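You operate a simulated robot arm through the tools that you are given. There is no shell and no other tool. Be economical: measure what you need, move in short steps, check, and stop when the job is done.

Carry out the task below with a simulated two-armed robot. There is one attempt and no reset: what you move stays moved.

Task
Switch the square lamp off, slide it back and take the yellow block out of the clamp.
Fine: loosen the white knob; hold the orange button down with one hand while the other lifts the block out; stand it on the bench beside the clamp; leave the other blocks.

Only the result counts: the job must be done as asked and must still hold three seconds after the hand-in. Knocking over, shifting, dropping, spilling or breaking anything else fails it.

Robot
Two 7-joint arms with two-finger parallel grippers on one trunk, on a base that drives. Base frame: it is fixed to the floor where the robot stands at the start and does not move with it; the origin is under the middle of the robot, x ahead of it, y to its left, z up. Readings come in m, rad, newtons and seconds.
The left shoulder is at the start at [0.05, 0.187, 1.11], the right one opposite. With the tool pointing down near the work surface each hand reaches from about 0.1 to 0.66 m from the robot's upright axis, wherever it stands, measured 20 degrees to its own side. Places, roughly: bench beside the sprung clamp [0.5, 0.3, 0.8]; low yellow button [0.6, 0, 0.8]; orange button [0.4, -0.1, 0.8]; round white knob [0.5, 0.1, 0.8]; square white lamp [0.5, 0.2, 0.8]; well of the sprung clamp [0.5, 0.2, 0.8]. Payload 3.43 kg a hand.
The TCP of each hand is the grasp point between the finger pads, 0.03 m short of the fingertips. In the tool frame z runs along the fingers and y along their closing line. The gripper opens to 0.094 m. The fingers are 0.028 m wide and 0.01 m thick; the gripper's body (0.05 by 0.096 m) begins 0.055 m behind the TCP.
Orientation is told as [roll, pitch, yaw] about the base's x, y, z axes, in that order, counted from this pose: with the fingers straight down and closing along the base's y, the tool's x points along the base's -x, its y along +y and its z along -z.

Tools
- The arms move only by the tool move_arm. It takes "left_steps", "right_steps" or both (then of equal length, played together; a hand with none holds still); each is a list of rows, each a list of 2 entries, a list of its own where there are three numbers: the shift along the base's x, y, z in cm, then the turn, a rotation vector about the base's x, y, z in rad. In form: [[[x, y, z], [ax, ay, az]], ...]. A call has 1 to 10 rows; each row shifts and turns the commanded pose from where the row before left it. "left_claw" and "right_claw" are, for a hand that has rows, the closure in counts, from 0 (fully open) to 255 (shut), set as the call begins (left out, the last holds). A row lasts 0.2 s, in which the tool goes at most 0.05 m and 0.15 rad; a call with a longer step from one row to the next is refused whole, and so is a gripper value outside its range. A pose out of reach is approached as far as the arm can. The call stops where the force on the tool passes 40 N (or 10 N more than at its start, if that is more) or the arm is blocked; 0.2 s more then pass. Each finger travels about 0.153 m/s and halts on what it meets, pressing with about 29 N; the grip force reading is that of the motor and also rises with nothing between the fingers. The clock runs only during rows and for 0.2 s after the last one: add rows that do not move to give the fingers time. It gives the time, the measured TCP pose, the force on the tool (base axes), the opening and the grip force at its end, in the units of the frame above (readings bear some noise), with the torque about the TCP (base axes, N m) and any sound that the robot's microphone picked up.
- Cameras (640 x 400 px; columns grow to the right, rows downward): "scene" is now at [0.1448, 0.0271, 1.2791]; the picture's right is [0.30, -0.95, 0.00], its down [-0.48, -0.15, -0.86] and it looks along [0.82, 0.26, -0.51] (base axes); focal length 245 px, centre (320, 200). "left" rides on the left gripper at [0.076, -0.014, -0.103] in its tool frame; the picture's right is [0.18, 0.98, 0.00], its down [-0.75, 0.14, -0.64] and it looks along [-0.63, 0.12, 0.77] (tool axes); focal length 243 px, centre (320, 200). "right" rides on the right gripper at [0.076, 0.014, -0.102] in its tool frame; the picture's right is [-0.18, 0.98, 0.00], its down [-0.75, -0.14, -0.64] and it looks along [-0.63, -0.12, 0.77] (tool axes); focal length 243 px, centre (320, 200). There is no depth. A picture from a camera that has moved, and an enlarged one, comes with that camera's place and axes in the base frame and with its lens.
- get_image(camera): a new picture of that camera. It takes no simulated time.
- slide_trunk(by): slides the trunk up (or, below 0, down) by that many m; the arms and the scene camera ride with it, the base frame stays. It gives what a move gives, with no picture.
- roll_base(legs): drives the robot by 1 to 6 legs, each [ahead, left, turn to the left] in m, m and rad, along the robot's own axes; the way and the turn of a leg run together, so that a leg with both is an arc; at most 1.5 m and 3.142 rad a leg. The arms and the cameras ride along, it lands a little off, and it stops where it bumps. It gives what a move gives.
- turn_head(pan, tilt): turns the head with the scene camera to pan (to the left, within 1.396 rad either way) and tilt (down, from -0.506 to 1.204), counted from straight ahead of the robot. It gives what a move gives.
- enlarge(camera, box): a new picture of the part [left, top, right, bottom] of that camera's present view, enlarged. It takes no simulated time.
- finish_job(): hands the job in; it is judged then, once.

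Work in short steps. Places have to be worked out from the pictures, the camera data and where the tool is seen: move nearer, look again, correct. Check each grasp and each placing, and mend what went wrong. You have 120 turns and 92 pictures in all, those below and enlarged ones among them. Open the grippers and draw the arms clear of the work before you hand the job in, unless the task says otherwise; then end with one line.

The tools are called after "Emit:" by a JSON object that holds its "api" and its "payload". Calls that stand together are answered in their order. move_arm: Moves the arms, as the interface text tells. Its arguments: {"type":"object","properties":{"left_steps":{"type":"array","items":{"type":"array"}},"left_claw":{"type":"number"},"right_steps":{"type":"array","items":{"type":"array"}},"right_claw":{"type":"number"}},"required":[]} The other tools are called the same way: slide_trunk (by) slides the trunk up or down; roll_base (legs) drives the base; turn_head (pan, tilt) turns the head that bears the scene camera; get_image (camera) takes a picture; enlarge (camera, box) takes an enlarged picture of a part of a camera's view; finish_job () hands the job in.

At the start:

```text
t: 0.0
left_ee_pos: [0.4183, 0.3053, 1.1445]
left_tool_rot: [-0.001, -0.002, -0.001]
left_contact_force: [-0.2, 0.1, -0.1]
left_ft_torque: [0.0, 0.03, -0.04]
left_gripper_width: 0.0939
left_gripper_force: 0.0
right_ee_pos: [0.391, -0.0991, 1.0723]
right_tool_rot: [0.003, 0.001, 0.001]
right_contact_force: [0.5, -0.1, 0.0]
right_ft_torque: [0.0, 0.0, 0.0]
right_gripper_width: 0.0943
right_gripper_force: 0.0
trunk travel left (down, up): [-0.325, 0.107]
robot x, y, heading: [0.0051, -0.0, -0.004]
head pan, tilt: [0.302, 0.531]
```

scene: 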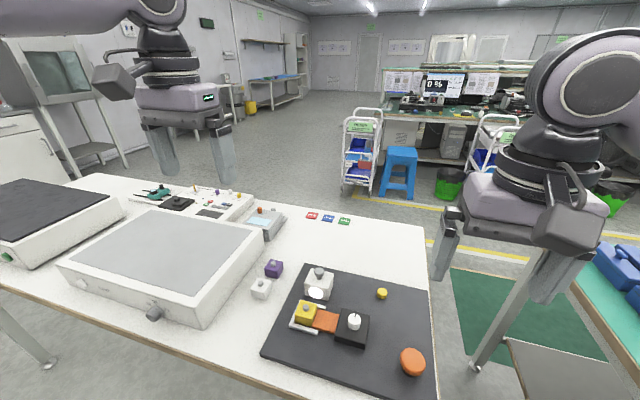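
right: 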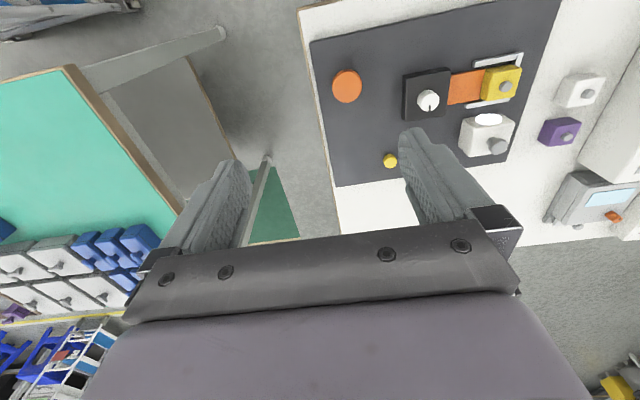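
left: 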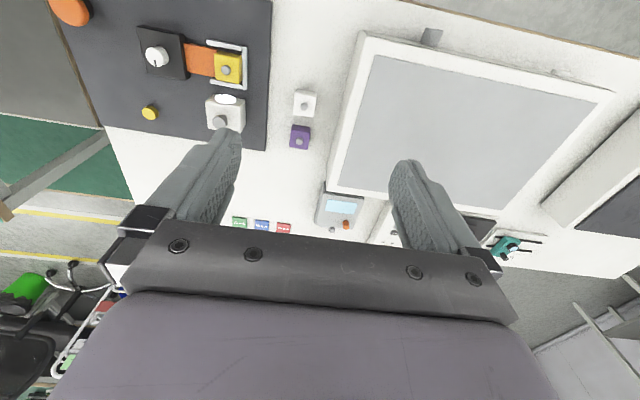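

The board with the clamp, lamp, knob and buttons is ahead of me. I'll look closer at it from the scene and right cameras.

Emit:
{"api": "enlarge", "payload": {"camera": "scene", "box": [240, 240, 440, 390]}}

Emit:
{"api": "enlarge", "payload": {"camera": "right", "box": [300, 30, 620, 230]}}

```text
2.67 times, centred on (340, 315) of scene
camera zoom: at [0.1448, 0.0271, 1.2791], right [0.3, -0.95, 0.0], down [-0.48, -0.15, -0.86], along [0.82, 0.26, -0.51], focal length 653 px, centre (267, -107)
```

zoom: 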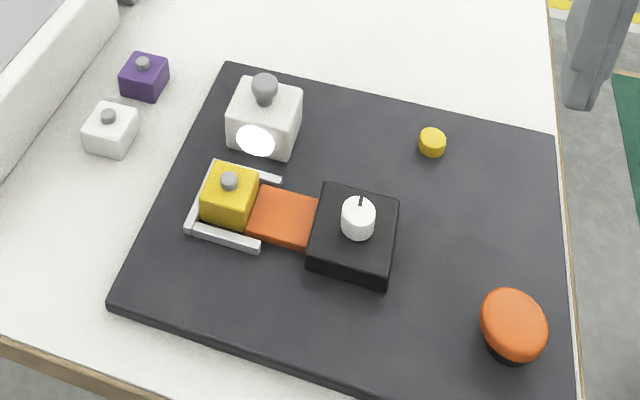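

```text
2.00 times, centred on (460, 130) of right
camera zoom: at [0.3145, -0.082, 1.1747], right [0.18, 0.98, 0.0], down [0.75, -0.14, 0.64], along [0.63, -0.12, -0.77], focal length 485 px, centre (40, 340)
```

zoom: 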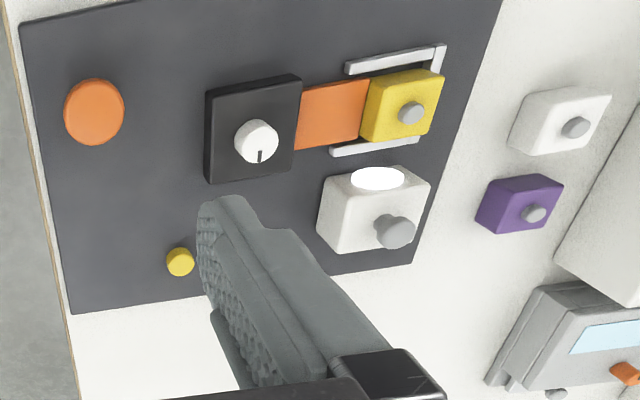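

The triangulated places are roughly: orange button (0.41,-0.06,0.81), knob (0.45,0.05,0.83), block peg (0.45,0.15,0.82), lamp peg (0.525,0.147,0.85), low yellow button (0.56,0.0,0.79). I'll bring the left hand nearer to see how the lamp is built.

Emit:
{"api": "move_arm", "payload": {"left_steps": [[[-2, -2, -4], [0, 0, 0]], [[-2, -2, -4], [0, 0, 0]], [[-2, -2, -3], [0, 0, 0]], [[-2, -1, -2], [0, 0, 0]]]}}

Emit:
{"api": "get_image", "payload": {"camera": "left"}}

```text
t: 1.0
left_ee_pos: [0.3368, 0.2367, 1.014]
left_tool_rot: [-0.002, -0.002, 0.001]
left_contact_force: [-0.2, 0.2, -0.9]
left_ft_torque: [-0.05, 0.03, -0.01]
left_gripper_width: 0.094
left_gripper_force: 0.0
right_ee_pos: [0.3914, -0.0984, 1.073]
right_tool_rot: [0.002, 0.0, 0.0]
right_contact_force: [0.4, -1.2, 0.1]
right_ft_torque: [0.01, 0.01, -0.05]
right_gripper_width: 0.0941
right_gripper_force: 0.1
trunk travel left (down, up): [-0.325, 0.107]
robot x, y, heading: [-0.0004, 0.0029, -0.004]
head pan, tilt: [0.302, 0.531]
```

```text
86 pictures are left
camera left: at [0.2602, 0.2218, 1.1169], right [-0.19, 0.98, 0.0], down [0.75, 0.14, 0.64], along [0.63, 0.12, -0.77], focal length 243 px, centre (320, 200)
```

left: 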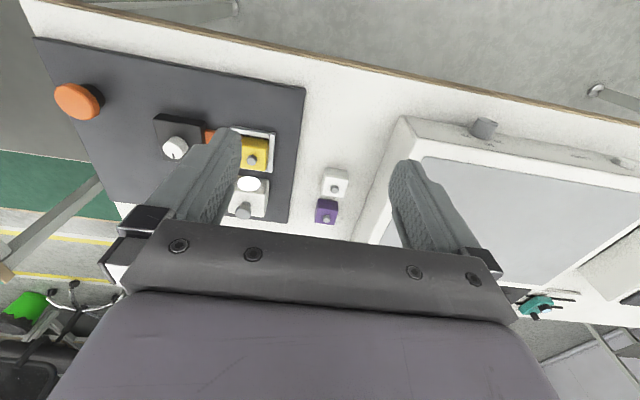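

The hands' camera images have "down" as +x. I'll enlarge around the clamp and lamp.

Emit:
{"api": "enlarge", "payload": {"camera": "left", "box": [190, 110, 320, 230]}}

Emit:
{"api": "enlarge", "payload": {"camera": "scene", "box": [280, 255, 400, 355]}}

```text
3.33 times, centred on (255, 170) of left
camera zoom: at [0.2602, 0.2218, 1.1169], right [-0.19, 0.98, 0.0], down [0.75, 0.14, 0.64], along [0.63, 0.12, -0.77], focal length 809 px, centre (537, 300)
```

zoom: 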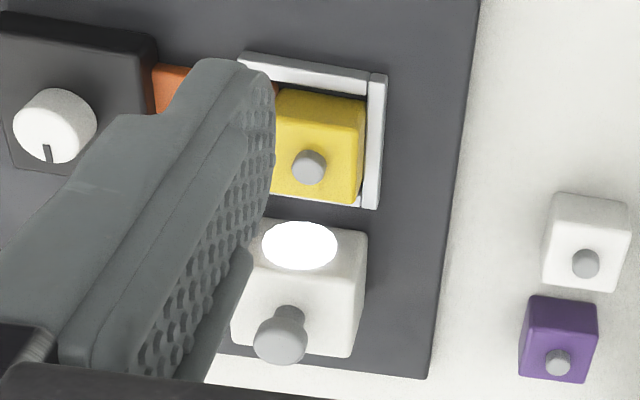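

```text
4.00 times, centred on (340, 305) of scene
camera zoom: at [0.1447, 0.0271, 1.2792], right [0.3, -0.95, 0.0], down [-0.48, -0.15, -0.86], along [0.82, 0.26, -0.51], focal length 980 px, centre (240, -220)
```

zoom: 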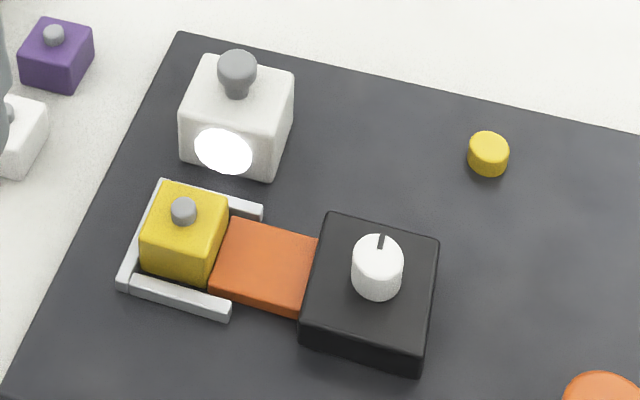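

The lamp is lit. The low yellow button is likely its switch, so I bring the right hand, closed, above that button at about (0.552, 0.003).

Emit:
{"api": "move_arm", "payload": {"right_steps": [[[2.7, 1.7, -2.85], [0, 0, 0]], [[2.7, 1.7, -2.85], [0, 0, 0]], [[2.7, 1.7, -2.85], [0, 0, 0]], [[2.7, 1.7, -2.85], [0, 0, 0]], [[2.7, 1.7, -2.85], [0, 0, 0]], [[2.6, 1.7, -2.85], [0, 0, 0]], [[0, 0, 0], [0, 0, 0]]], "right_claw": 255}}

Emit:
{"api": "get_image", "payload": {"camera": "right"}}

Emit:
{"api": "get_image", "payload": {"camera": "scene"}}

```text
t: 2.6
left_ee_pos: [0.3371, 0.2368, 1.0137]
left_tool_rot: [0.0, -0.001, -0.001]
left_contact_force: [0.2, 0.1, -0.1]
left_ft_torque: [0.03, 0.01, 0.0]
left_gripper_width: 0.094
left_gripper_force: 0.0
right_ee_pos: [0.5522, 0.0031, 0.901]
right_tool_rot: [0.0, -0.001, 0.002]
right_contact_force: [0.0, -0.4, 0.3]
right_ft_torque: [-0.01, -0.05, 0.01]
right_gripper_width: 0.0
right_gripper_force: 29.0
trunk travel left (down, up): [-0.325, 0.107]
robot x, y, heading: [0.0013, 0.001, 0.0]
head pan, tilt: [0.302, 0.531]
```

```text
83 pictures are left
camera right: at [0.4762, 0.0203, 1.0035], right [0.18, 0.98, 0.0], down [0.75, -0.14, 0.64], along [0.63, -0.12, -0.77], focal length 243 px, centre (320, 200)
```

right: 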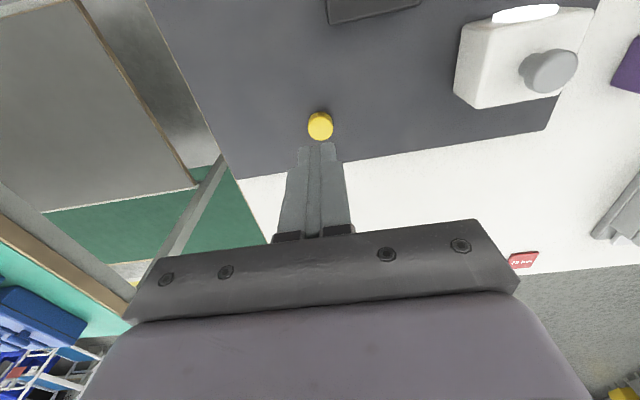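

```text
82 pictures are left
camera scene: at [0.1447, 0.0268, 1.2792], right [0.3, -0.95, 0.0], down [-0.48, -0.15, -0.86], along [0.82, 0.26, -0.51], focal length 245 px, centre (320, 200)
```

scene: 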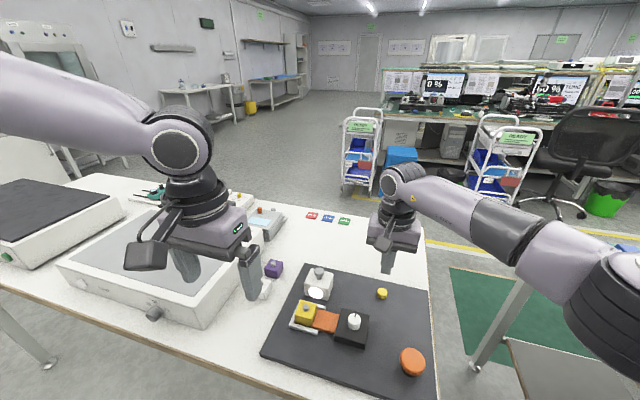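

The button sits at about (0.560, 0.004), so I shift x by 0.8 cm and go down to hover just above it.

Emit:
{"api": "move_arm", "payload": {"right_steps": [[[0.8, 0.1, -3], [0, 0, 0]], [[0, 0, -2], [0, 0, 0]], [[0, 0, 0], [0, 0, 0]]]}}

Emit:
{"api": "get_image", "payload": {"camera": "right"}}

```text
t: 3.4
left_ee_pos: [0.3376, 0.2358, 1.0138]
left_tool_rot: [-0.001, -0.002, 0.0]
left_contact_force: [0.1, -1.0, -0.2]
left_ft_torque: [-0.02, 0.02, 0.02]
left_gripper_width: 0.0939
left_gripper_force: 0.1
right_ee_pos: [0.5601, 0.0052, 0.8504]
right_tool_rot: [-0.001, -0.001, 0.001]
right_contact_force: [-0.4, 0.1, -0.3]
right_ft_torque: [0.02, 0.01, 0.0]
right_gripper_width: 0.0
right_gripper_force: 29.1
trunk travel left (down, up): [-0.325, 0.107]
robot x, y, heading: [0.003, -0.0015, 0.0]
head pan, tilt: [0.302, 0.531]
```

```text
81 pictures are left
camera right: at [0.4839, 0.0214, 0.9533], right [0.18, 0.98, 0.0], down [0.75, -0.14, 0.64], along [0.63, -0.12, -0.77], focal length 243 px, centre (320, 200)
```

right: 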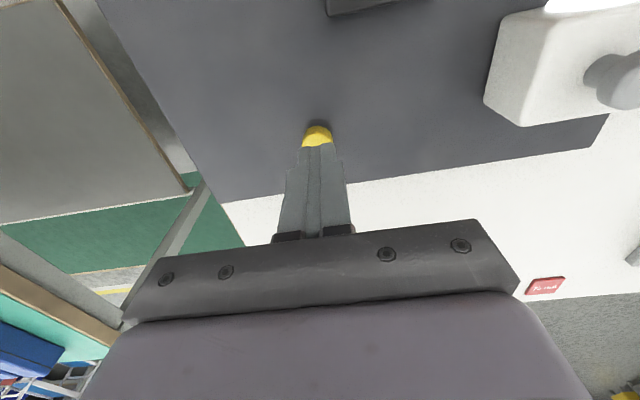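

The tip is right over the button. I press down in small steps.

Emit:
{"api": "move_arm", "payload": {"right_steps": [[[0.1, 0, -1], [0, 0, 0]], [[0, 0, -1], [0, 0, 0]], [[0, 0, -0.5], [0, 0, 0]], [[0, 0, -0.4], [0, 0, 0]]]}}

Emit:
{"api": "enlarge", "payload": {"camera": "scene", "box": [280, 240, 440, 360]}}

```text
t: 4.4
left_ee_pos: [0.3371, 0.2361, 1.0133]
left_tool_rot: [-0.001, -0.002, 0.0]
left_contact_force: [-1.6, 0.1, 0.7]
left_ft_torque: [0.0, 0.01, 0.02]
left_gripper_width: 0.094
left_gripper_force: 0.0
right_ee_pos: [0.561, 0.0056, 0.8234]
right_tool_rot: [0.003, -0.003, 0.001]
right_contact_force: [-0.1, -0.4, -0.1]
right_ft_torque: [0.01, 0.04, -0.02]
right_gripper_width: 0.0
right_gripper_force: 29.0
trunk travel left (down, up): [-0.325, 0.107]
robot x, y, heading: [-0.0017, 0.0002, 0.001]
head pan, tilt: [0.302, 0.531]
```

```text
3.33 times, centred on (360, 300) of scene
camera zoom: at [0.1448, 0.0271, 1.2791], right [0.3, -0.95, 0.0], down [-0.48, -0.15, -0.86], along [0.82, 0.26, -0.51], focal length 816 px, centre (187, -133)
```

zoom: 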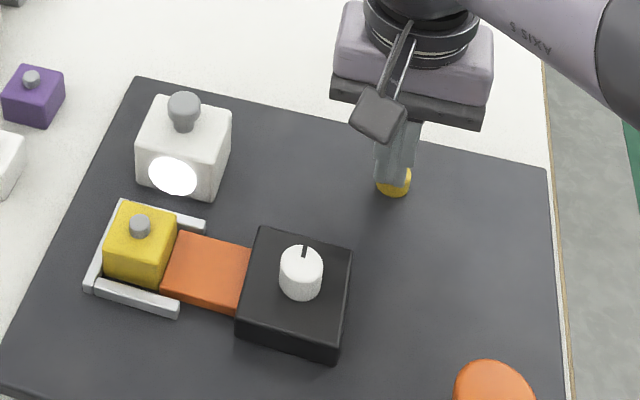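

No contact yet (tip at about 0.793), so I keep going down finely.

Emit:
{"api": "move_arm", "payload": {"right_steps": [[[0, 0, -0.3], [0, 0, 0]], [[0, 0, -0.3], [0, 0, 0]], [[0, 0, -0.3], [0, 0, 0]], [[0, 0, -0.3], [0, 0, 0]]]}}

Emit:
{"api": "enlarge", "payload": {"camera": "scene", "box": [280, 240, 440, 360]}}

```text
t: 5.4
left_ee_pos: [0.3376, 0.2369, 1.0154]
left_tool_rot: [-0.001, -0.003, -0.001]
left_contact_force: [0.0, 0.0, -0.4]
left_ft_torque: [0.02, -0.01, -0.01]
left_gripper_width: 0.094
left_gripper_force: 0.1
right_ee_pos: [0.5611, 0.0058, 0.8129]
right_tool_rot: [0.002, -0.004, 0.0]
right_contact_force: [2.3, 0.0, 11.6]
right_ft_torque: [-0.01, -0.07, -0.02]
right_gripper_width: 0.0
right_gripper_force: 28.8
trunk travel left (down, up): [-0.325, 0.107]
robot x, y, heading: [0.0038, 0.0025, 0.0]
head pan, tilt: [0.302, 0.531]
heard: click
```

```text
3.33 times, centred on (360, 300) of scene
camera zoom: at [0.1439, 0.027, 1.2795], right [0.3, -0.95, 0.0], down [-0.48, -0.15, -0.86], along [0.82, 0.26, -0.51], focal length 816 px, centre (187, -133)
```

zoom: 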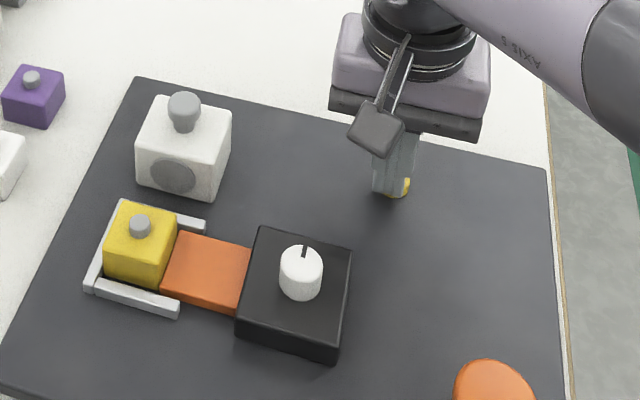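

The lamp went dark with a click. I raise the right hand and draw it back towards the orange button, then bring the left hand above the lamp's peg at about (0.527, 0.15).

Emit:
{"api": "move_arm", "payload": {"right_steps": [[[0, 0, 4], [0, 0, 0]], [[0, 0, 4], [0, 0, 0]], [[-3, -2, 3], [0, 0, 0]], [[-4, -2, 1], [0, 0, 0]], [[-4, -2, 0], [0, 0, 0]], [[-3.7, -1, 0], [0, 0, 0]]]}}

Emit:
{"api": "move_arm", "payload": {"left_steps": [[[4, -1.7, 0], [0, 0, 0]], [[4, -1.7, -1], [0, 0, 0]], [[4, -1.8, -1], [0, 0, 0]], [[4, -1.7, -2], [0, 0, 0]], [[3, -1.7, -3], [0, 0, 0]], [[0, 0, 0], [0, 0, 0]]], "left_claw": 60}}

Emit:
{"api": "get_image", "payload": {"camera": "left"}}

Emit:
{"api": "enlarge", "payload": {"camera": "scene", "box": [240, 220, 440, 370]}}

```text
t: 6.8
left_ee_pos: [0.3366, 0.2376, 1.0139]
left_tool_rot: [-0.002, 0.0, 0.0]
left_contact_force: [-0.2, -0.5, 0.1]
left_ft_torque: [0.01, 0.0, -0.01]
left_gripper_width: 0.094
left_gripper_force: 0.0
right_ee_pos: [0.4136, -0.0671, 0.9308]
right_tool_rot: [0.0, -0.001, -0.003]
right_contact_force: [0.7, 0.6, -0.1]
right_ft_torque: [-0.01, -0.01, 0.01]
right_gripper_width: 0.0
right_gripper_force: 28.5
trunk travel left (down, up): [-0.325, 0.107]
robot x, y, heading: [0.0011, 0.0015, 0.002]
head pan, tilt: [0.302, 0.531]
```

```text
t: 8.2
left_ee_pos: [0.4866, 0.1946, 0.9554]
left_tool_rot: [-0.001, -0.004, 0.001]
left_contact_force: [-0.1, 0.3, 0.4]
left_ft_torque: [0.01, 0.0, 0.03]
left_gripper_width: 0.0715
left_gripper_force: 0.0
left hand out of reach, approached as far as the arm can: row 4, 5
right_ee_pos: [0.415, -0.0661, 0.9305]
right_tool_rot: [0.002, -0.001, 0.001]
right_contact_force: [0.8, 0.2, -0.7]
right_ft_torque: [0.04, 0.03, 0.01]
right_gripper_width: 0.0
right_gripper_force: 28.9
trunk travel left (down, up): [-0.325, 0.107]
robot x, y, heading: [-0.004, -0.0005, -0.002]
head pan, tilt: [0.302, 0.531]
```

```text
78 pictures are left
camera left: at [0.4082, 0.1805, 1.0579], right [-0.18, 0.98, 0.0], down [0.75, 0.14, 0.64], along [0.63, 0.12, -0.77], focal length 243 px, centre (320, 200)
```

left: 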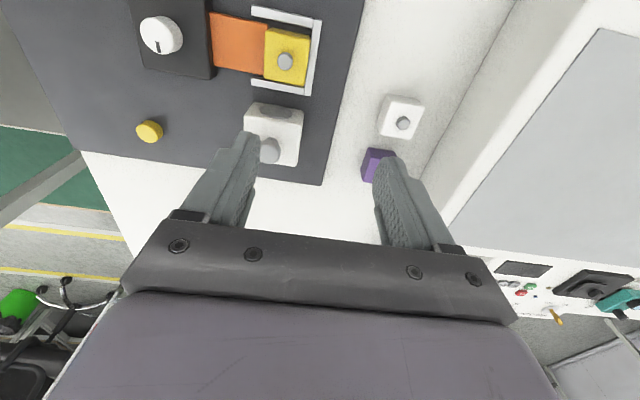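

```text
2.67 times, centred on (340, 295) of scene
camera zoom: at [0.1446, 0.027, 1.2791], right [0.3, -0.95, 0.0], down [-0.48, -0.15, -0.86], along [0.82, 0.26, -0.51], focal length 653 px, centre (267, -53)
```

zoom: 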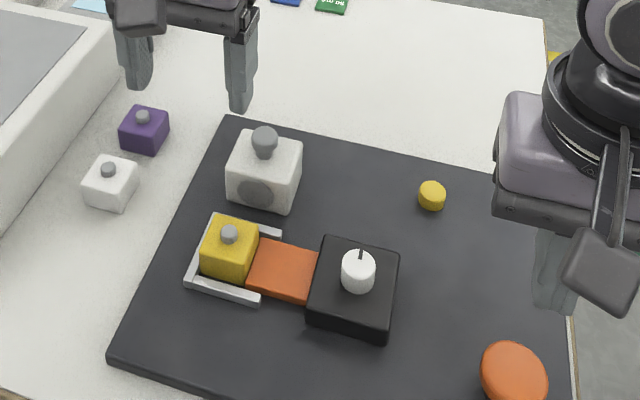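

The left hand stopped short at (0.487, 0.195), though that should be within reach. I'll try the rest of the move again from here.

Emit:
{"api": "move_arm", "payload": {"left_steps": [[[0, -1.5, 0], [0, 0, 0]], [[0, -1.5, 0], [0, 0, 0]], [[0, -1.2, 0], [0, 0, 0]], [[1.5, 0, 0], [0, 0, 0]], [[1.5, 0, 0], [0, 0, 0]], [[0, 0, 0], [0, 0, 0]]]}}

```text
t: 9.6
left_ee_pos: [0.4845, 0.1892, 0.9654]
left_tool_rot: [-0.002, -0.002, 0.0]
left_contact_force: [0.4, -0.1, -0.1]
left_ft_torque: [-0.02, 0.0, 0.02]
left_gripper_width: 0.0718
left_gripper_force: 0.1
left hand out of reach, approached as far as the arm can: row 1, 2, 3, 4, 5
right_ee_pos: [0.4153, -0.0661, 0.9303]
right_tool_rot: [0.002, -0.002, -0.002]
right_contact_force: [0.2, 0.3, 0.5]
right_ft_torque: [0.0, -0.01, 0.02]
right_gripper_width: 0.0
right_gripper_force: 28.7
trunk travel left (down, up): [-0.325, 0.107]
robot x, y, heading: [-0.001, 0.0012, -0.002]
head pan, tilt: [0.302, 0.531]
```

This looks like a joint limit on this path rather than distance. I'll back up, shift sideways at closer range, and then come forward.

Emit:
{"api": "move_arm", "payload": {"left_steps": [[[-4, 0, 1], [0, 0, 0]], [[-4, 0, 1], [0, 0, 0]], [[-2, -2, 0], [0, 0, 0]], [[0, -2, 0], [0, 0, 0]], [[3, 0, 0], [0, 0, 0]], [[3, 0, 0], [0, 0, 0]], [[3, 0, 0], [0, 0, 0]], [[3, 0, 0], [0, 0, 0]], [[2, 0, 0], [0, 0, 0]], [[0, 0, 0], [0, 0, 0]]]}}

```text
t: 11.8
left_ee_pos: [0.4905, 0.1918, 0.9897]
left_tool_rot: [0.0, -0.003, 0.0]
left_contact_force: [-0.4, 0.2, -0.8]
left_ft_torque: [0.0, -0.01, 0.0]
left_gripper_width: 0.072
left_gripper_force: 0.1
left hand out of reach, approached as far as the arm can: row 6, 7, 8, 9
right_ee_pos: [0.4145, -0.0656, 0.9304]
right_tool_rot: [0.001, 0.0, 0.0]
right_contact_force: [-0.8, 0.1, 0.1]
right_ft_torque: [0.03, -0.02, -0.03]
right_gripper_width: 0.0
right_gripper_force: 29.2
trunk travel left (down, up): [-0.325, 0.107]
robot x, y, heading: [0.0034, -0.0012, 0.003]
head pan, tilt: [0.302, 0.531]
```

I'll test whether turning the left tool about z frees the limit.

Emit:
{"api": "move_arm", "payload": {"left_steps": [[[-3, 0, 0], [0, 0, 0]], [[0, -2, 0], [0, 0, 0.15]], [[0, -2, 0], [0, 0, 0.15]], [[0, 0, 0], [0, 0, 0.15]], [[2, 0, 0], [0, 0, 0.15]], [[2, 0, 0], [0, 0, 0]], [[2, 0, 0], [0, 0, 0]], [[2, 0, 0], [0, 0, 0]], [[0, 0, 0], [0, 0, 0]]]}}

```text
t: 13.8
left_ee_pos: [0.4997, 0.2003, 0.9963]
left_tool_rot: [-0.001, -0.002, 0.602]
left_contact_force: [0.4, -0.8, -0.1]
left_ft_torque: [-0.01, 0.03, -0.01]
left_gripper_width: 0.0717
left_gripper_force: 0.1
left hand out of reach, approached as far as the arm can: row 3, 5, 6, 7, 8
right_ee_pos: [0.4155, -0.0661, 0.9309]
right_tool_rot: [0.002, 0.0, -0.001]
right_contact_force: [-0.3, 0.2, 0.7]
right_ft_torque: [0.01, -0.02, 0.04]
right_gripper_width: 0.0
right_gripper_force: 29.1
trunk travel left (down, up): [-0.325, 0.107]
robot x, y, heading: [0.0007, -0.0027, -0.001]
head pan, tilt: [0.302, 0.531]
```

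Yaw isn't the limit. The right arm reached well from the start pose (0.39, -0.10, 1.07), so I try the mirrored pose with the left and move the right hand aside for space.

Emit:
{"api": "move_arm", "payload": {"left_steps": [[[-3, 0, 2], [0, 0, -0.15]], [[-3, -1, 2], [0, 0, -0.15]], [[-3, -2, 2], [0, 0, -0.15]], [[-2, -2, 1.4], [0, 0, -0.15]], [[0, -3, 0], [0, 0, 0]], [[0, -2, 0], [0, 0, 0]], [[0, 0, 0], [0, 0, 0]]], "right_steps": [[[0, -3, 2], [0, 0, 0]], [[0, -3, 2], [0, 0, 0]], [[0, -3, 2], [0, 0, 0]], [[0, -3, 2], [0, 0, 0]], [[0, -3, 0], [0, 0, 0]], [[0, -1, 0], [0, 0, 0]], [[0, 0, 0], [0, 0, 0]]]}}

Emit:
{"api": "get_image", "payload": {"camera": "scene"}}

```text
t: 15.4
left_ee_pos: [0.3885, 0.1311, 1.0687]
left_tool_rot: [-0.001, 0.0, 0.001]
left_contact_force: [-0.8, 0.8, -0.6]
left_ft_torque: [0.01, 0.0, -0.01]
left_gripper_width: 0.072
left_gripper_force: 0.0
left hand out of reach, approached as far as the arm can: row 5, 6
right_ee_pos: [0.4148, -0.2253, 1.0094]
right_tool_rot: [0.001, 0.0, -0.001]
right_contact_force: [0.3, -0.4, 0.3]
right_ft_torque: [-0.03, 0.01, -0.01]
right_gripper_width: 0.0001
right_gripper_force: 29.0
trunk travel left (down, up): [-0.325, 0.107]
robot x, y, heading: [-0.0013, -0.0011, 0.001]
head pan, tilt: [0.302, 0.531]
```

```text
76 pictures are left
camera scene: at [0.145, 0.0271, 1.2791], right [0.3, -0.95, 0.0], down [-0.48, -0.15, -0.86], along [0.82, 0.26, -0.51], focal length 245 px, centre (320, 200)
```

scene: 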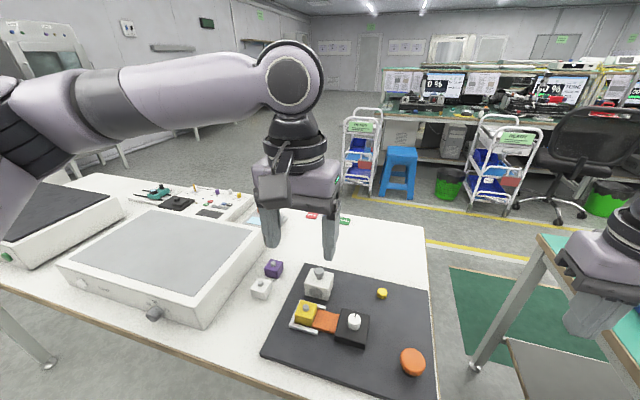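

Reach seems to shrink as the hand gets higher relative to the shoulder. Raising the trunk should give more room over the bench.

Emit:
{"api": "slide_trunk", "payload": {"by": 0.1}}

Emit:
{"api": "move_arm", "payload": {"left_steps": [[[0, 1, -4], [0, 0, 0]], [[0, 1, -4], [0, 0, 0]], [[0, 0, -4], [0, 0, 0]], [[2, 0, -4], [0, 0, 0]], [[3, 0, -3], [0, 0, 0]], [[3, 0, 0], [0, 0, 0]], [[3, 0, 0], [0, 0, 0]], [[2, 0, 0], [0, 0, 0]], [[0, 0, 0], [0, 0, 0]]]}}

Emit:
{"api": "get_image", "payload": {"camera": "left"}}

```text
t: 16.7
left_ee_pos: [0.3895, 0.1304, 1.1698]
left_tool_rot: [-0.003, -0.001, 0.0]
left_contact_force: [0.5, 0.1, 0.8]
left_ft_torque: [-0.01, 0.0, -0.04]
left_gripper_width: 0.0722
left_gripper_force: 0.1
right_ee_pos: [0.4138, -0.2246, 1.1099]
right_tool_rot: [0.002, 0.0, 0.001]
right_contact_force: [-0.4, -0.2, 0.5]
right_ft_torque: [-0.02, 0.01, -0.03]
right_gripper_width: 0.0002
right_gripper_force: 29.0
trunk travel left (down, up): [-0.425, 0.007]
robot x, y, heading: [0.0012, 0.0013, -0.002]
head pan, tilt: [0.302, 0.531]
```

```text
t: 18.7
left_ee_pos: [0.4779, 0.205, 1.0084]
left_tool_rot: [-0.005, -0.004, 0.0]
left_contact_force: [-0.7, 0.3, -0.1]
left_ft_torque: [-0.05, -0.01, 0.01]
left_gripper_width: 0.072
left_gripper_force: 0.0
left hand out of reach, approached as far as the arm can: row 4, 5, 6, 7, 8
right_ee_pos: [0.4131, -0.2244, 1.1101]
right_tool_rot: [0.002, 0.001, -0.002]
right_contact_force: [0.0, 0.5, 0.5]
right_ft_torque: [0.03, 0.02, 0.01]
right_gripper_width: 0.0
right_gripper_force: 28.7
trunk travel left (down, up): [-0.425, 0.007]
robot x, y, heading: [0.0008, 0.0017, -0.002]
head pan, tilt: [0.302, 0.531]
```

```text
75 pictures are left
camera left: at [0.4006, 0.1921, 1.1114], right [-0.18, 0.98, 0.0], down [0.75, 0.14, 0.64], along [0.63, 0.12, -0.77], focal length 243 px, centre (320, 200)
```

left: 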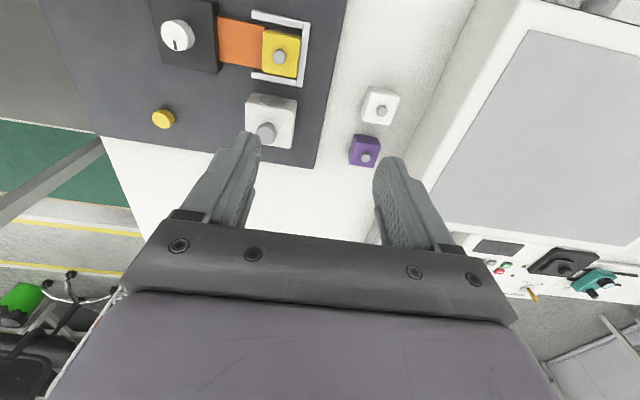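

I'll test whether the left hand reaches further ahead when more to its own side.

Emit:
{"api": "move_arm", "payload": {"left_steps": [[[-3, 3, 0], [0, 0, 0]], [[0, 4, 0], [0, 0, 0]], [[0, 3, 0], [0, 0, 0]], [[3, 0, 0], [0, 0, 0]], [[3, 0, 0], [0, 0, 0]], [[3, 0, 0], [0, 0, 0]], [[3, 0, 0], [0, 0, 0]], [[0, 0, 0], [0, 0, 0]]]}}

Emit:
{"api": "get_image", "payload": {"camera": "scene"}}

```text
t: 20.5
left_ee_pos: [0.5485, 0.3105, 1.013]
left_tool_rot: [-0.003, -0.002, 0.0]
left_contact_force: [-0.3, -0.5, 0.5]
left_ft_torque: [-0.05, 0.01, 0.02]
left_gripper_width: 0.0719
left_gripper_force: 0.0
left hand out of reach, approached as far as the arm can: row 7
right_ee_pos: [0.414, -0.2246, 1.1102]
right_tool_rot: [0.002, 0.001, 0.0]
right_contact_force: [0.3, 0.7, 0.4]
right_ft_torque: [0.02, -0.01, -0.03]
right_gripper_width: 0.0
right_gripper_force: 28.5
trunk travel left (down, up): [-0.425, 0.007]
robot x, y, heading: [-0.0009, 0.0063, -0.005]
head pan, tilt: [0.302, 0.531]
```

```text
74 pictures are left
camera scene: at [0.145, 0.0269, 1.3791], right [0.3, -0.95, 0.0], down [-0.48, -0.15, -0.86], along [0.82, 0.26, -0.51], focal length 245 px, centre (320, 200)
```

scene: 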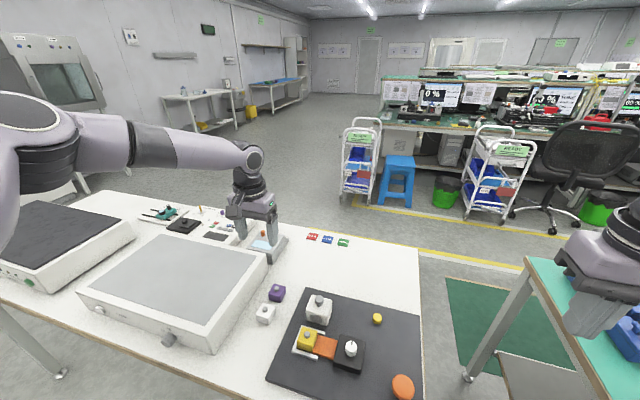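

The left arm seems confined to bearings above about 20-25° on its own side. Turning the robot about 0.24 rad to the right brings the lamp and block well into its range, while the orange button stays within reach of the right hand.

Emit:
{"api": "roll_base", "payload": {"legs": [[0, 0, -0.24]]}}

Emit:
{"api": "get_image", "payload": {"camera": "left"}}

```text
t: 21.8
left_ee_pos: [0.6053, 0.1713, 1.0122]
left_tool_rot: [-0.001, -0.005, -0.24]
left_contact_force: [-1.0, -0.7, 0.9]
left_ft_torque: [0.01, 0.0, -0.03]
left_gripper_width: 0.0717
left_gripper_force: 0.1
right_ee_pos: [0.3481, -0.3165, 1.1107]
right_tool_rot: [0.001, 0.0, -0.241]
right_contact_force: [0.3, -0.6, -0.3]
right_ft_torque: [0.0, -0.03, -0.02]
right_gripper_width: 0.0001
right_gripper_force: 28.9
trunk travel left (down, up): [-0.425, 0.007]
robot x, y, heading: [0.0005, 0.0004, -0.245]
head pan, tilt: [0.302, 0.531]
```

```text
73 pictures are left
camera left: at [0.5274, 0.1763, 1.1166], right [0.05, 1.0, 0.0], down [0.76, -0.04, 0.64], along [0.64, -0.04, -0.77], focal length 243 px, centre (320, 200)
```

left: 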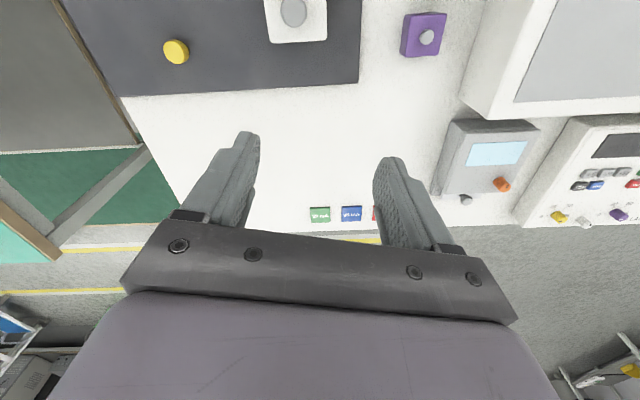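

Now the left hand has ample reach. I move it above the lamp peg at (0.527, 0.15, 0.95), squaring the yaw.

Emit:
{"api": "move_arm", "payload": {"left_steps": [[[-2.5, -0.7, -1], [0, 0, 0.12]], [[-2.5, -0.7, -2], [0, 0, 0.12]], [[-2.8, -0.7, -3], [0, 0, 0]], [[0, 0, 0], [0, 0, 0]]]}}

Emit:
{"api": "get_image", "payload": {"camera": "left"}}

Emit:
{"api": "get_image", "payload": {"camera": "scene"}}

```text
t: 22.8
left_ee_pos: [0.5294, 0.1521, 0.952]
left_tool_rot: [-0.003, -0.003, 0.001]
left_contact_force: [-0.4, 0.0, 0.4]
left_ft_torque: [-0.01, 0.03, 0.02]
left_gripper_width: 0.072
left_gripper_force: 0.0
right_ee_pos: [0.3491, -0.316, 1.1097]
right_tool_rot: [0.001, 0.0, -0.242]
right_contact_force: [-0.4, -1.1, 0.2]
right_ft_torque: [-0.01, -0.02, 0.04]
right_gripper_width: 0.0001
right_gripper_force: 28.6
trunk travel left (down, up): [-0.425, 0.007]
robot x, y, heading: [0.0005, -0.0013, -0.236]
head pan, tilt: [0.302, 0.531]
```

```text
72 pictures are left
camera left: at [0.4514, 0.1374, 1.0558], right [-0.19, 0.98, 0.0], down [0.75, 0.14, 0.64], along [0.63, 0.12, -0.76], focal length 243 px, centre (320, 200)
```

left: 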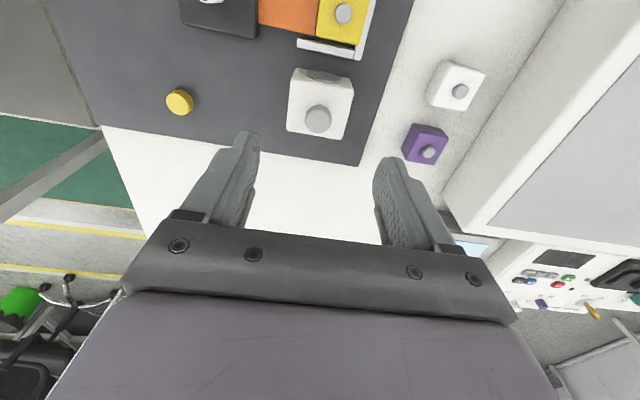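

```text
71 pictures are left
camera scene: at [0.147, -0.008, 1.3791], right [0.06, -1.0, 0.0], down [-0.51, -0.03, -0.86], along [0.86, 0.05, -0.51], focal length 245 px, centre (320, 200)
```

scene: 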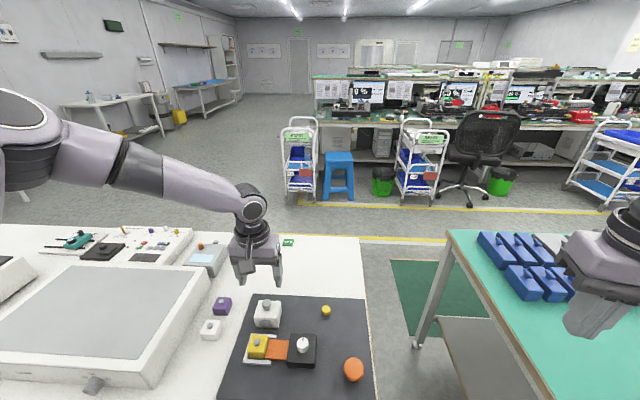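

The peg lies under the TCP at (0.528, 0.150), top about 0.86. I go down to TCP 0.873 so the tips stay just above the lamp body.

Emit:
{"api": "move_arm", "payload": {"left_steps": [[[0, -0.1, -3], [0, 0, 0]], [[0, 0, -3], [0, 0, 0]], [[0, 0, -1.9], [0, 0, 0]], [[0, 0, 0], [0, 0, 0]]]}}

Emit:
{"api": "get_image", "payload": {"camera": "left"}}

Emit:
{"api": "enlarge", "payload": {"camera": "scene", "box": [220, 250, 340, 350]}}

```text
t: 23.8
left_ee_pos: [0.5098, 0.1702, 0.8988]
left_tool_rot: [-0.004, -0.003, -0.001]
left_contact_force: [-0.1, 0.2, 0.5]
left_ft_torque: [-0.02, -0.02, 0.03]
left_gripper_width: 0.0721
left_gripper_force: 0.0
left hand out of reach, approached as far as the arm can: row 1, 2, 3
right_ee_pos: [0.3486, -0.3163, 1.109]
right_tool_rot: [0.001, 0.001, -0.242]
right_contact_force: [-0.5, 0.4, -0.3]
right_ft_torque: [0.01, -0.01, 0.03]
right_gripper_width: 0.0
right_gripper_force: 29.0
trunk travel left (down, up): [-0.425, 0.007]
robot x, y, heading: [-0.0014, -0.0002, -0.239]
head pan, tilt: [0.302, 0.531]
```

```text
70 pictures are left
camera left: at [0.433, 0.1573, 1.0027], right [-0.19, 0.98, 0.0], down [0.75, 0.14, 0.64], along [0.63, 0.12, -0.76], focal length 243 px, centre (320, 200)
```

left: 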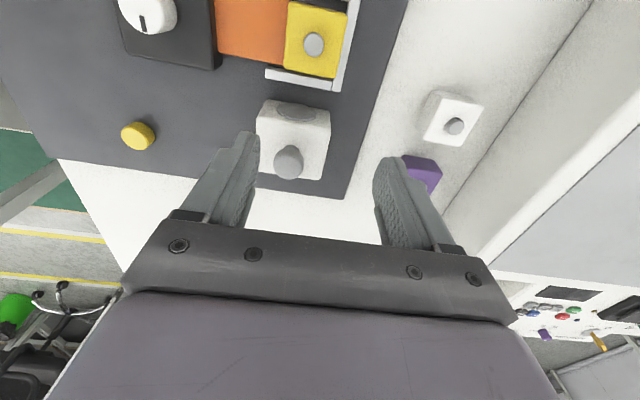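

```text
4.00 times, centred on (280, 300) of scene
camera zoom: at [0.147, -0.008, 1.3791], right [0.06, -1.0, 0.0], down [-0.51, -0.03, -0.86], along [0.86, 0.05, -0.51], focal length 980 px, centre (480, -200)
```

zoom: 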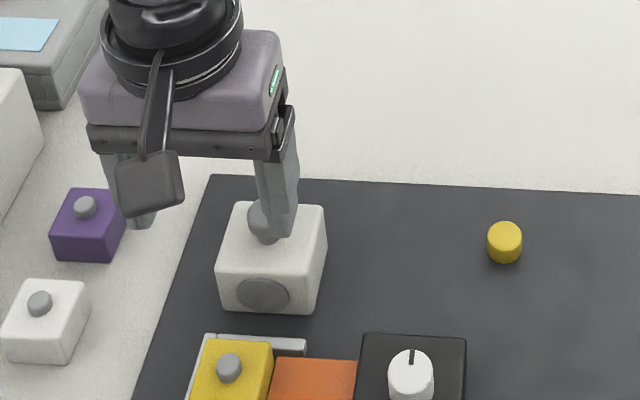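

Going lower cost reach this time, with the trunk up. I raise the hand and lower the trunk back by 0.1 to see whether that frees it.

Emit:
{"api": "move_arm", "payload": {"left_steps": [[[0.5, 0, 4], [0, 0, 0]], [[0.5, -1, 4], [0, 0, 0]], [[0.5, -1, 3], [0, 0, 0]], [[0, 0, 0], [0, 0, 0]]]}}

Emit:
{"api": "slide_trunk", "payload": {"by": -0.1}}

Emit:
{"api": "move_arm", "payload": {"left_steps": [[[0.4, 0, 0], [0, 0, 0]], [[0, 0, -1], [0, 0, 0]], [[0, 0, -1], [0, 0, 0]], [[0, 0, 0], [0, 0, 0]]]}}

```text
t: 24.8
left_ee_pos: [0.526, 0.1505, 1.0088]
left_tool_rot: [-0.004, -0.005, 0.001]
left_contact_force: [0.5, -0.2, -0.7]
left_ft_torque: [-0.02, -0.03, -0.03]
left_gripper_width: 0.0719
left_gripper_force: 0.1
right_ee_pos: [0.3498, -0.3162, 1.1099]
right_tool_rot: [-0.002, 0.0, -0.239]
right_contact_force: [-0.3, 0.9, 0.4]
right_ft_torque: [0.02, 0.0, -0.02]
right_gripper_width: 0.0
right_gripper_force: 28.9
trunk travel left (down, up): [-0.425, 0.007]
robot x, y, heading: [0.0002, 0.0029, -0.238]
head pan, tilt: [0.302, 0.531]
```

```text
t: 26.1
left_ee_pos: [0.5276, 0.1512, 0.9096]
left_tool_rot: [-0.003, -0.004, 0.002]
left_contact_force: [-1.4, -1.0, 0.1]
left_ft_torque: [0.0, 0.01, 0.01]
left_gripper_width: 0.0717
left_gripper_force: 0.0
right_ee_pos: [0.3493, -0.3155, 1.0098]
right_tool_rot: [0.002, 0.0, -0.241]
right_contact_force: [-0.3, 0.5, 0.4]
right_ft_torque: [0.0, 0.01, -0.01]
right_gripper_width: 0.0
right_gripper_force: 29.4
trunk travel left (down, up): [-0.325, 0.107]
robot x, y, heading: [-0.0002, 0.0009, -0.234]
head pan, tilt: [0.302, 0.531]
```

```text
t: 27.1
left_ee_pos: [0.5299, 0.1513, 0.8888]
left_tool_rot: [-0.004, -0.003, 0.002]
left_contact_force: [-0.9, -0.6, -0.2]
left_ft_torque: [-0.01, 0.01, -0.02]
left_gripper_width: 0.072
left_gripper_force: 0.0
right_ee_pos: [0.3483, -0.3158, 1.0115]
right_tool_rot: [0.003, 0.0, -0.241]
right_contact_force: [1.0, 0.4, 0.1]
right_ft_torque: [-0.01, -0.06, 0.0]
right_gripper_width: 0.0001
right_gripper_force: 29.0
trunk travel left (down, up): [-0.325, 0.107]
robot x, y, heading: [-0.0033, 0.0, -0.236]
head pan, tilt: [0.302, 0.531]
```

With the trunk lower the hand moves freely. I descend the last 1.5 cm and check the peg between the fingers.

Emit:
{"api": "move_arm", "payload": {"left_steps": [[[0, 0, -0.8], [0, 0, 0]], [[0, 0, -0.8], [0, 0, 0]]]}}

Emit:
{"api": "get_image", "payload": {"camera": "left"}}

Emit:
{"api": "enlarge", "payload": {"camera": "scene", "box": [220, 220, 340, 320]}}

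```text
t: 27.7
left_ee_pos: [0.5305, 0.1524, 0.872]
left_tool_rot: [-0.002, -0.005, 0.001]
left_contact_force: [1.1, 0.0, -0.3]
left_ft_torque: [0.01, 0.01, 0.02]
left_gripper_width: 0.072
left_gripper_force: 0.1
right_ee_pos: [0.3491, -0.3171, 1.0113]
right_tool_rot: [0.001, 0.0, -0.241]
right_contact_force: [0.0, -0.4, -0.4]
right_ft_torque: [-0.03, -0.02, -0.01]
right_gripper_width: 0.0
right_gripper_force: 29.1
trunk travel left (down, up): [-0.325, 0.107]
robot x, y, heading: [-0.0028, 0.0023, -0.237]
head pan, tilt: [0.302, 0.531]
```

```text
68 pictures are left
camera left: at [0.4528, 0.1379, 0.9765], right [-0.19, 0.98, 0.0], down [0.75, 0.14, 0.64], along [0.63, 0.12, -0.77], focal length 243 px, centre (320, 200)
```

left: 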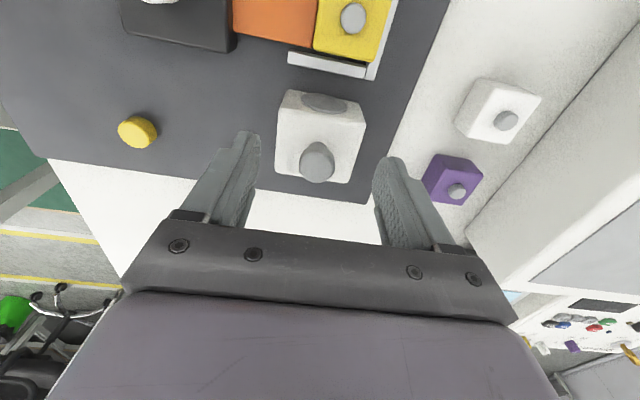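

```text
4.00 times, centred on (280, 270) of scene
camera zoom: at [0.1471, -0.008, 1.2791], right [0.06, -1.0, 0.0], down [-0.51, -0.03, -0.86], along [0.86, 0.05, -0.51], focal length 980 px, centre (480, -80)
```

zoom: 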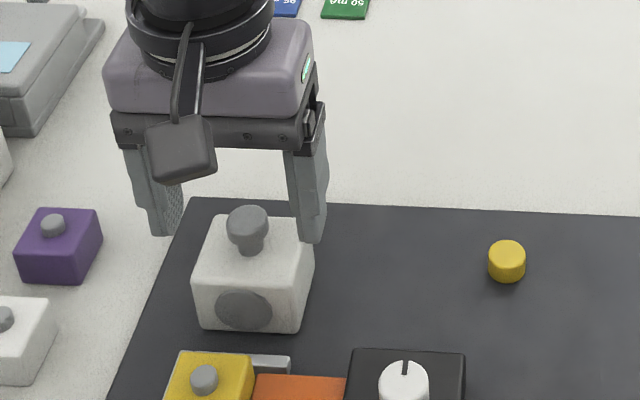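

The peg head is about 0.7 cm nearer me than the TCP, at (0.523, 0.15). I shift and close on it.

Emit:
{"api": "move_arm", "payload": {"left_steps": [[[-0.7, -0.1, 0], [0, 0, 0]], [[0, 0, 0], [0, 0, 0]]]}}

Emit:
{"api": "move_arm", "payload": {"left_steps": [[[0, 0, 0], [0, 0, 0]], [[0, 0, 0], [0, 0, 0]]], "left_claw": 255}}

Emit:
{"api": "get_image", "payload": {"camera": "left"}}

```text
t: 28.3
left_ee_pos: [0.5236, 0.1515, 0.8724]
left_tool_rot: [-0.002, -0.001, 0.001]
left_contact_force: [0.3, -0.3, 0.0]
left_ft_torque: [-0.01, 0.01, 0.0]
left_gripper_width: 0.0718
left_gripper_force: 0.1
right_ee_pos: [0.3488, -0.3174, 1.0106]
right_tool_rot: [0.004, -0.001, -0.242]
right_contact_force: [-0.3, -0.4, -0.1]
right_ft_torque: [-0.01, 0.03, -0.04]
right_gripper_width: 0.0
right_gripper_force: 28.9
trunk travel left (down, up): [-0.325, 0.107]
robot x, y, heading: [0.0007, 0.0034, -0.237]
head pan, tilt: [0.302, 0.531]
```

```text
t: 28.9
left_ee_pos: [0.524, 0.1515, 0.8732]
left_tool_rot: [-0.001, -0.003, 0.003]
left_contact_force: [0.2, 1.2, -0.2]
left_ft_torque: [0.1, 0.12, -0.08]
left_gripper_width: 0.0229
left_gripper_force: 44.8
right_ee_pos: [0.3495, -0.3162, 1.0104]
right_tool_rot: [0.0, 0.002, -0.239]
right_contact_force: [0.4, 0.5, -0.2]
right_ft_torque: [-0.01, -0.02, -0.03]
right_gripper_width: 0.0002
right_gripper_force: 29.1
trunk travel left (down, up): [-0.325, 0.107]
robot x, y, heading: [-0.0029, 0.0001, -0.243]
head pan, tilt: [0.302, 0.531]
```

```text
66 pictures are left
camera left: at [0.4459, 0.1372, 0.9766], right [-0.19, 0.98, 0.0], down [0.75, 0.14, 0.64], along [0.63, 0.12, -0.77], focal length 243 px, centre (320, 200)
```

left: 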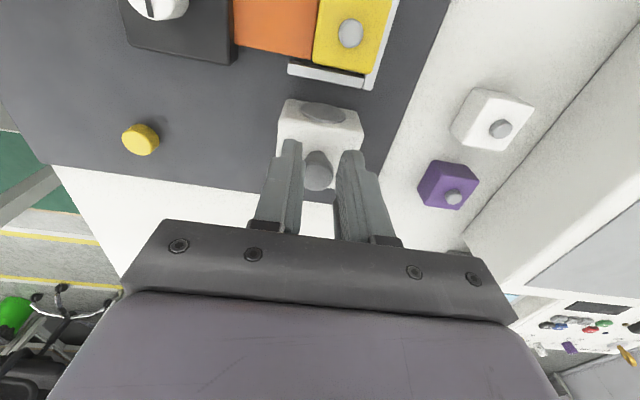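

The peg is gripped (2.3 cm). Now I slide the lamp gently back (+x) in small steps, watching the force.

Emit:
{"api": "move_arm", "payload": {"left_steps": [[[0.5, 0, 0], [0, 0, 0]], [[0.5, 0, 0], [0, 0, 0]], [[0.5, 0, 0], [0, 0, 0]], [[0.5, 0, 0], [0, 0, 0]]]}}

Emit:
{"api": "get_image", "payload": {"camera": "left"}}

Emit:
{"api": "enlarge", "payload": {"camera": "scene", "box": [220, 250, 380, 370]}}

```text
t: 29.9
left_ee_pos: [0.5434, 0.1514, 0.8733]
left_tool_rot: [-0.002, -0.004, 0.002]
left_contact_force: [-1.1, 5.0, 2.4]
left_ft_torque: [0.18, 0.6, 0.15]
left_gripper_width: 0.0228
left_gripper_force: 44.7
right_ee_pos: [0.3491, -0.318, 1.0108]
right_tool_rot: [0.0, 0.0, -0.237]
right_contact_force: [-0.6, 0.9, 0.8]
right_ft_torque: [0.01, -0.02, -0.02]
right_gripper_width: 0.0001
right_gripper_force: 29.0
trunk travel left (down, up): [-0.325, 0.107]
robot x, y, heading: [0.0004, 0.0017, -0.237]
head pan, tilt: [0.302, 0.531]
```

```text
65 pictures are left
camera left: at [0.4662, 0.1372, 0.9766], right [-0.19, 0.98, 0.0], down [0.75, 0.14, 0.64], along [0.63, 0.12, -0.77], focal length 243 px, centre (320, 200)
```

left: 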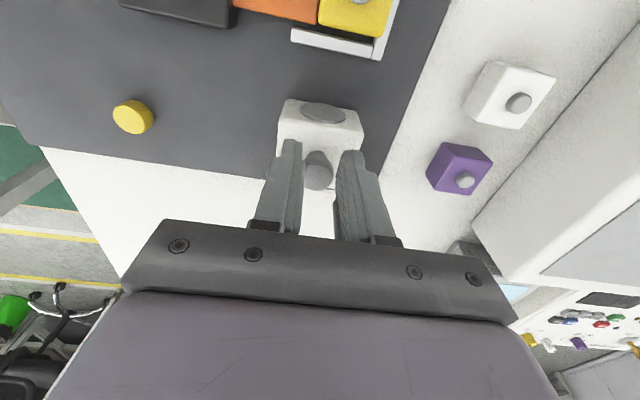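

```text
3.33 times, centred on (300, 310) of scene
camera zoom: at [0.1468, -0.0076, 1.2792], right [0.06, -1.0, 0.0], down [-0.51, -0.03, -0.86], along [0.86, 0.05, -0.51], focal length 816 px, centre (387, -167)
```

zoom: 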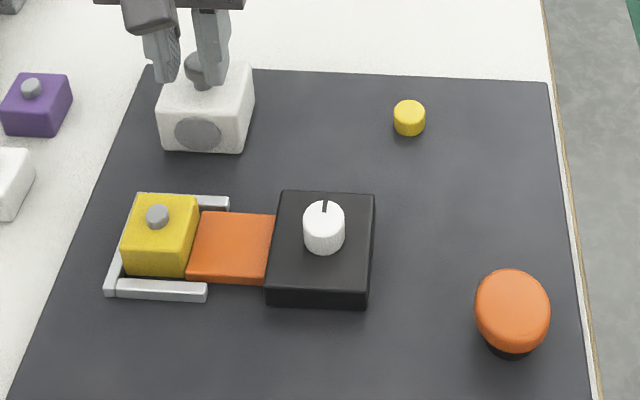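

The lamp slides back smoothly. I continue towards its stop.

Emit:
{"api": "move_arm", "payload": {"left_steps": [[[0.5, 0, 0], [0, 0, 0]], [[0.5, 0, 0], [0, 0, 0]], [[0.5, 0, 0], [0, 0, 0]], [[0.5, 0, 0], [0, 0, 0]], [[0.5, 0, 0], [0, 0, 0]], [[0.5, 0, 0], [0, 0, 0]]]}}

Emit:
{"api": "enlarge", "payload": {"camera": "scene", "box": [220, 240, 380, 360]}}

```text
t: 31.3
left_ee_pos: [0.5637, 0.1509, 0.8738]
left_tool_rot: [-0.001, 0.01, -0.002]
left_contact_force: [-34.1, 0.4, -6.2]
left_ft_torque: [-0.19, 0.18, 0.15]
left_gripper_width: 0.0229
left_gripper_force: 45.6
left hand out of reach, approached as far as the arm can: row 6
right_ee_pos: [0.3466, -0.317, 1.0114]
right_tool_rot: [0.001, -0.004, -0.24]
right_contact_force: [0.1, 0.3, 0.5]
right_ft_torque: [-0.02, 0.01, -0.01]
right_gripper_width: 0.0001
right_gripper_force: 28.9
trunk travel left (down, up): [-0.325, 0.107]
robot x, y, heading: [-0.002, -0.0047, -0.243]
head pan, tilt: [0.302, 0.531]
```

```text
3.33 times, centred on (300, 300) of scene
camera zoom: at [0.1439, -0.008, 1.2794], right [0.06, -1.0, 0.0], down [-0.5, -0.03, -0.86], along [0.86, 0.05, -0.5], focal length 816 px, centre (387, -133)
```

zoom: 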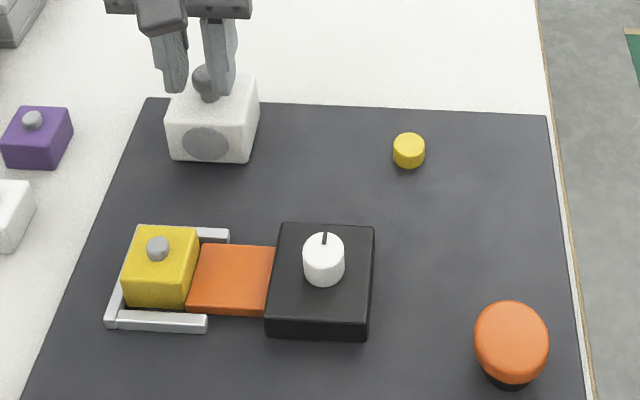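

The lamp is at its end stop, about 4 cm back (34 N resisting). I release and rise straight up.

Emit:
{"api": "move_arm", "payload": {"left_steps": [[[0, 0, 0], [0, 0, 0]], [[0, 0, 0], [0, 0, 0]]], "left_claw": 100}}

Emit:
{"api": "move_arm", "payload": {"left_steps": [[[0, 0, 3], [0, 0, 0]], [[0, 0, 4], [0, 0, 0]], [[-3, 0, 3], [0, 0, 0]], [[0, 0, 0], [0, 0, 0]]]}}

Emit:
{"api": "get_image", "payload": {"camera": "left"}}

Emit:
{"api": "get_image", "payload": {"camera": "scene"}}

```text
t: 31.9
left_ee_pos: [0.5716, 0.1518, 0.8758]
left_tool_rot: [-0.006, -0.006, 0.003]
left_contact_force: [0.2, 0.0, 0.1]
left_ft_torque: [0.02, -0.01, 0.0]
left_gripper_width: 0.0572
left_gripper_force: 0.1
right_ee_pos: [0.3481, -0.3181, 1.0105]
right_tool_rot: [0.002, 0.0, -0.241]
right_contact_force: [0.1, 0.8, 0.1]
right_ft_torque: [0.02, 0.0, -0.02]
right_gripper_width: 0.0
right_gripper_force: 29.1
trunk travel left (down, up): [-0.325, 0.107]
robot x, y, heading: [-0.0019, -0.0009, -0.238]
head pan, tilt: [0.302, 0.531]
```

```text
t: 32.9
left_ee_pos: [0.5401, 0.1527, 0.9747]
left_tool_rot: [-0.003, -0.002, 0.001]
left_contact_force: [0.0, -0.4, 0.4]
left_ft_torque: [0.0, 0.0, -0.03]
left_gripper_width: 0.0573
left_gripper_force: 0.1
right_ee_pos: [0.3484, -0.3167, 1.0107]
right_tool_rot: [0.002, 0.001, -0.24]
right_contact_force: [-0.5, -0.2, 0.1]
right_ft_torque: [0.02, 0.0, 0.03]
right_gripper_width: 0.0
right_gripper_force: 29.0
trunk travel left (down, up): [-0.325, 0.107]
robot x, y, heading: [0.0017, -0.0011, -0.236]
head pan, tilt: [0.302, 0.531]
```

```text
62 pictures are left
camera left: at [0.4634, 0.1387, 1.0786], right [-0.19, 0.98, 0.0], down [0.75, 0.14, 0.64], along [0.63, 0.12, -0.77], focal length 243 px, centre (320, 200)
```

left: 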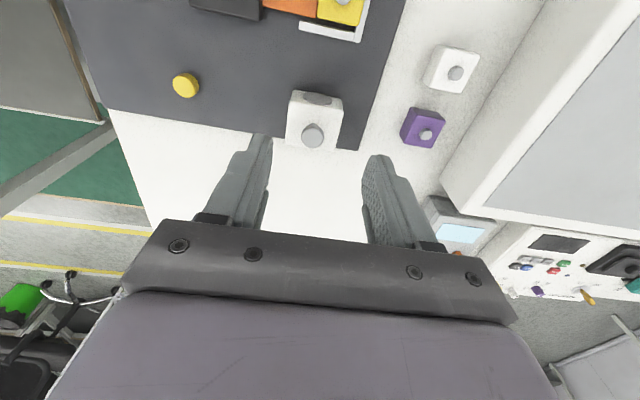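

```text
61 pictures are left
camera scene: at [0.1472, -0.008, 1.2791], right [0.06, -1.0, 0.0], down [-0.51, -0.03, -0.86], along [0.86, 0.05, -0.51], focal length 245 px, centre (320, 200)
```

scene: 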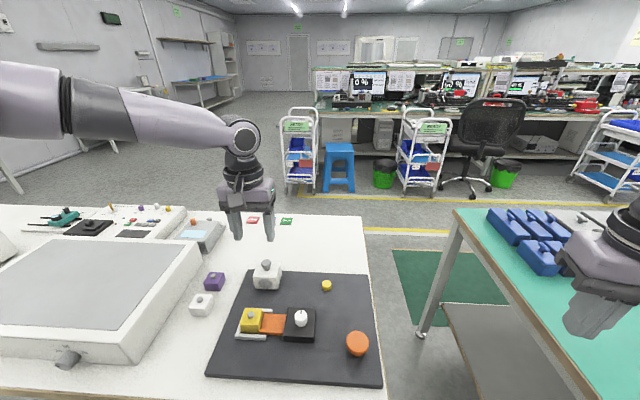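

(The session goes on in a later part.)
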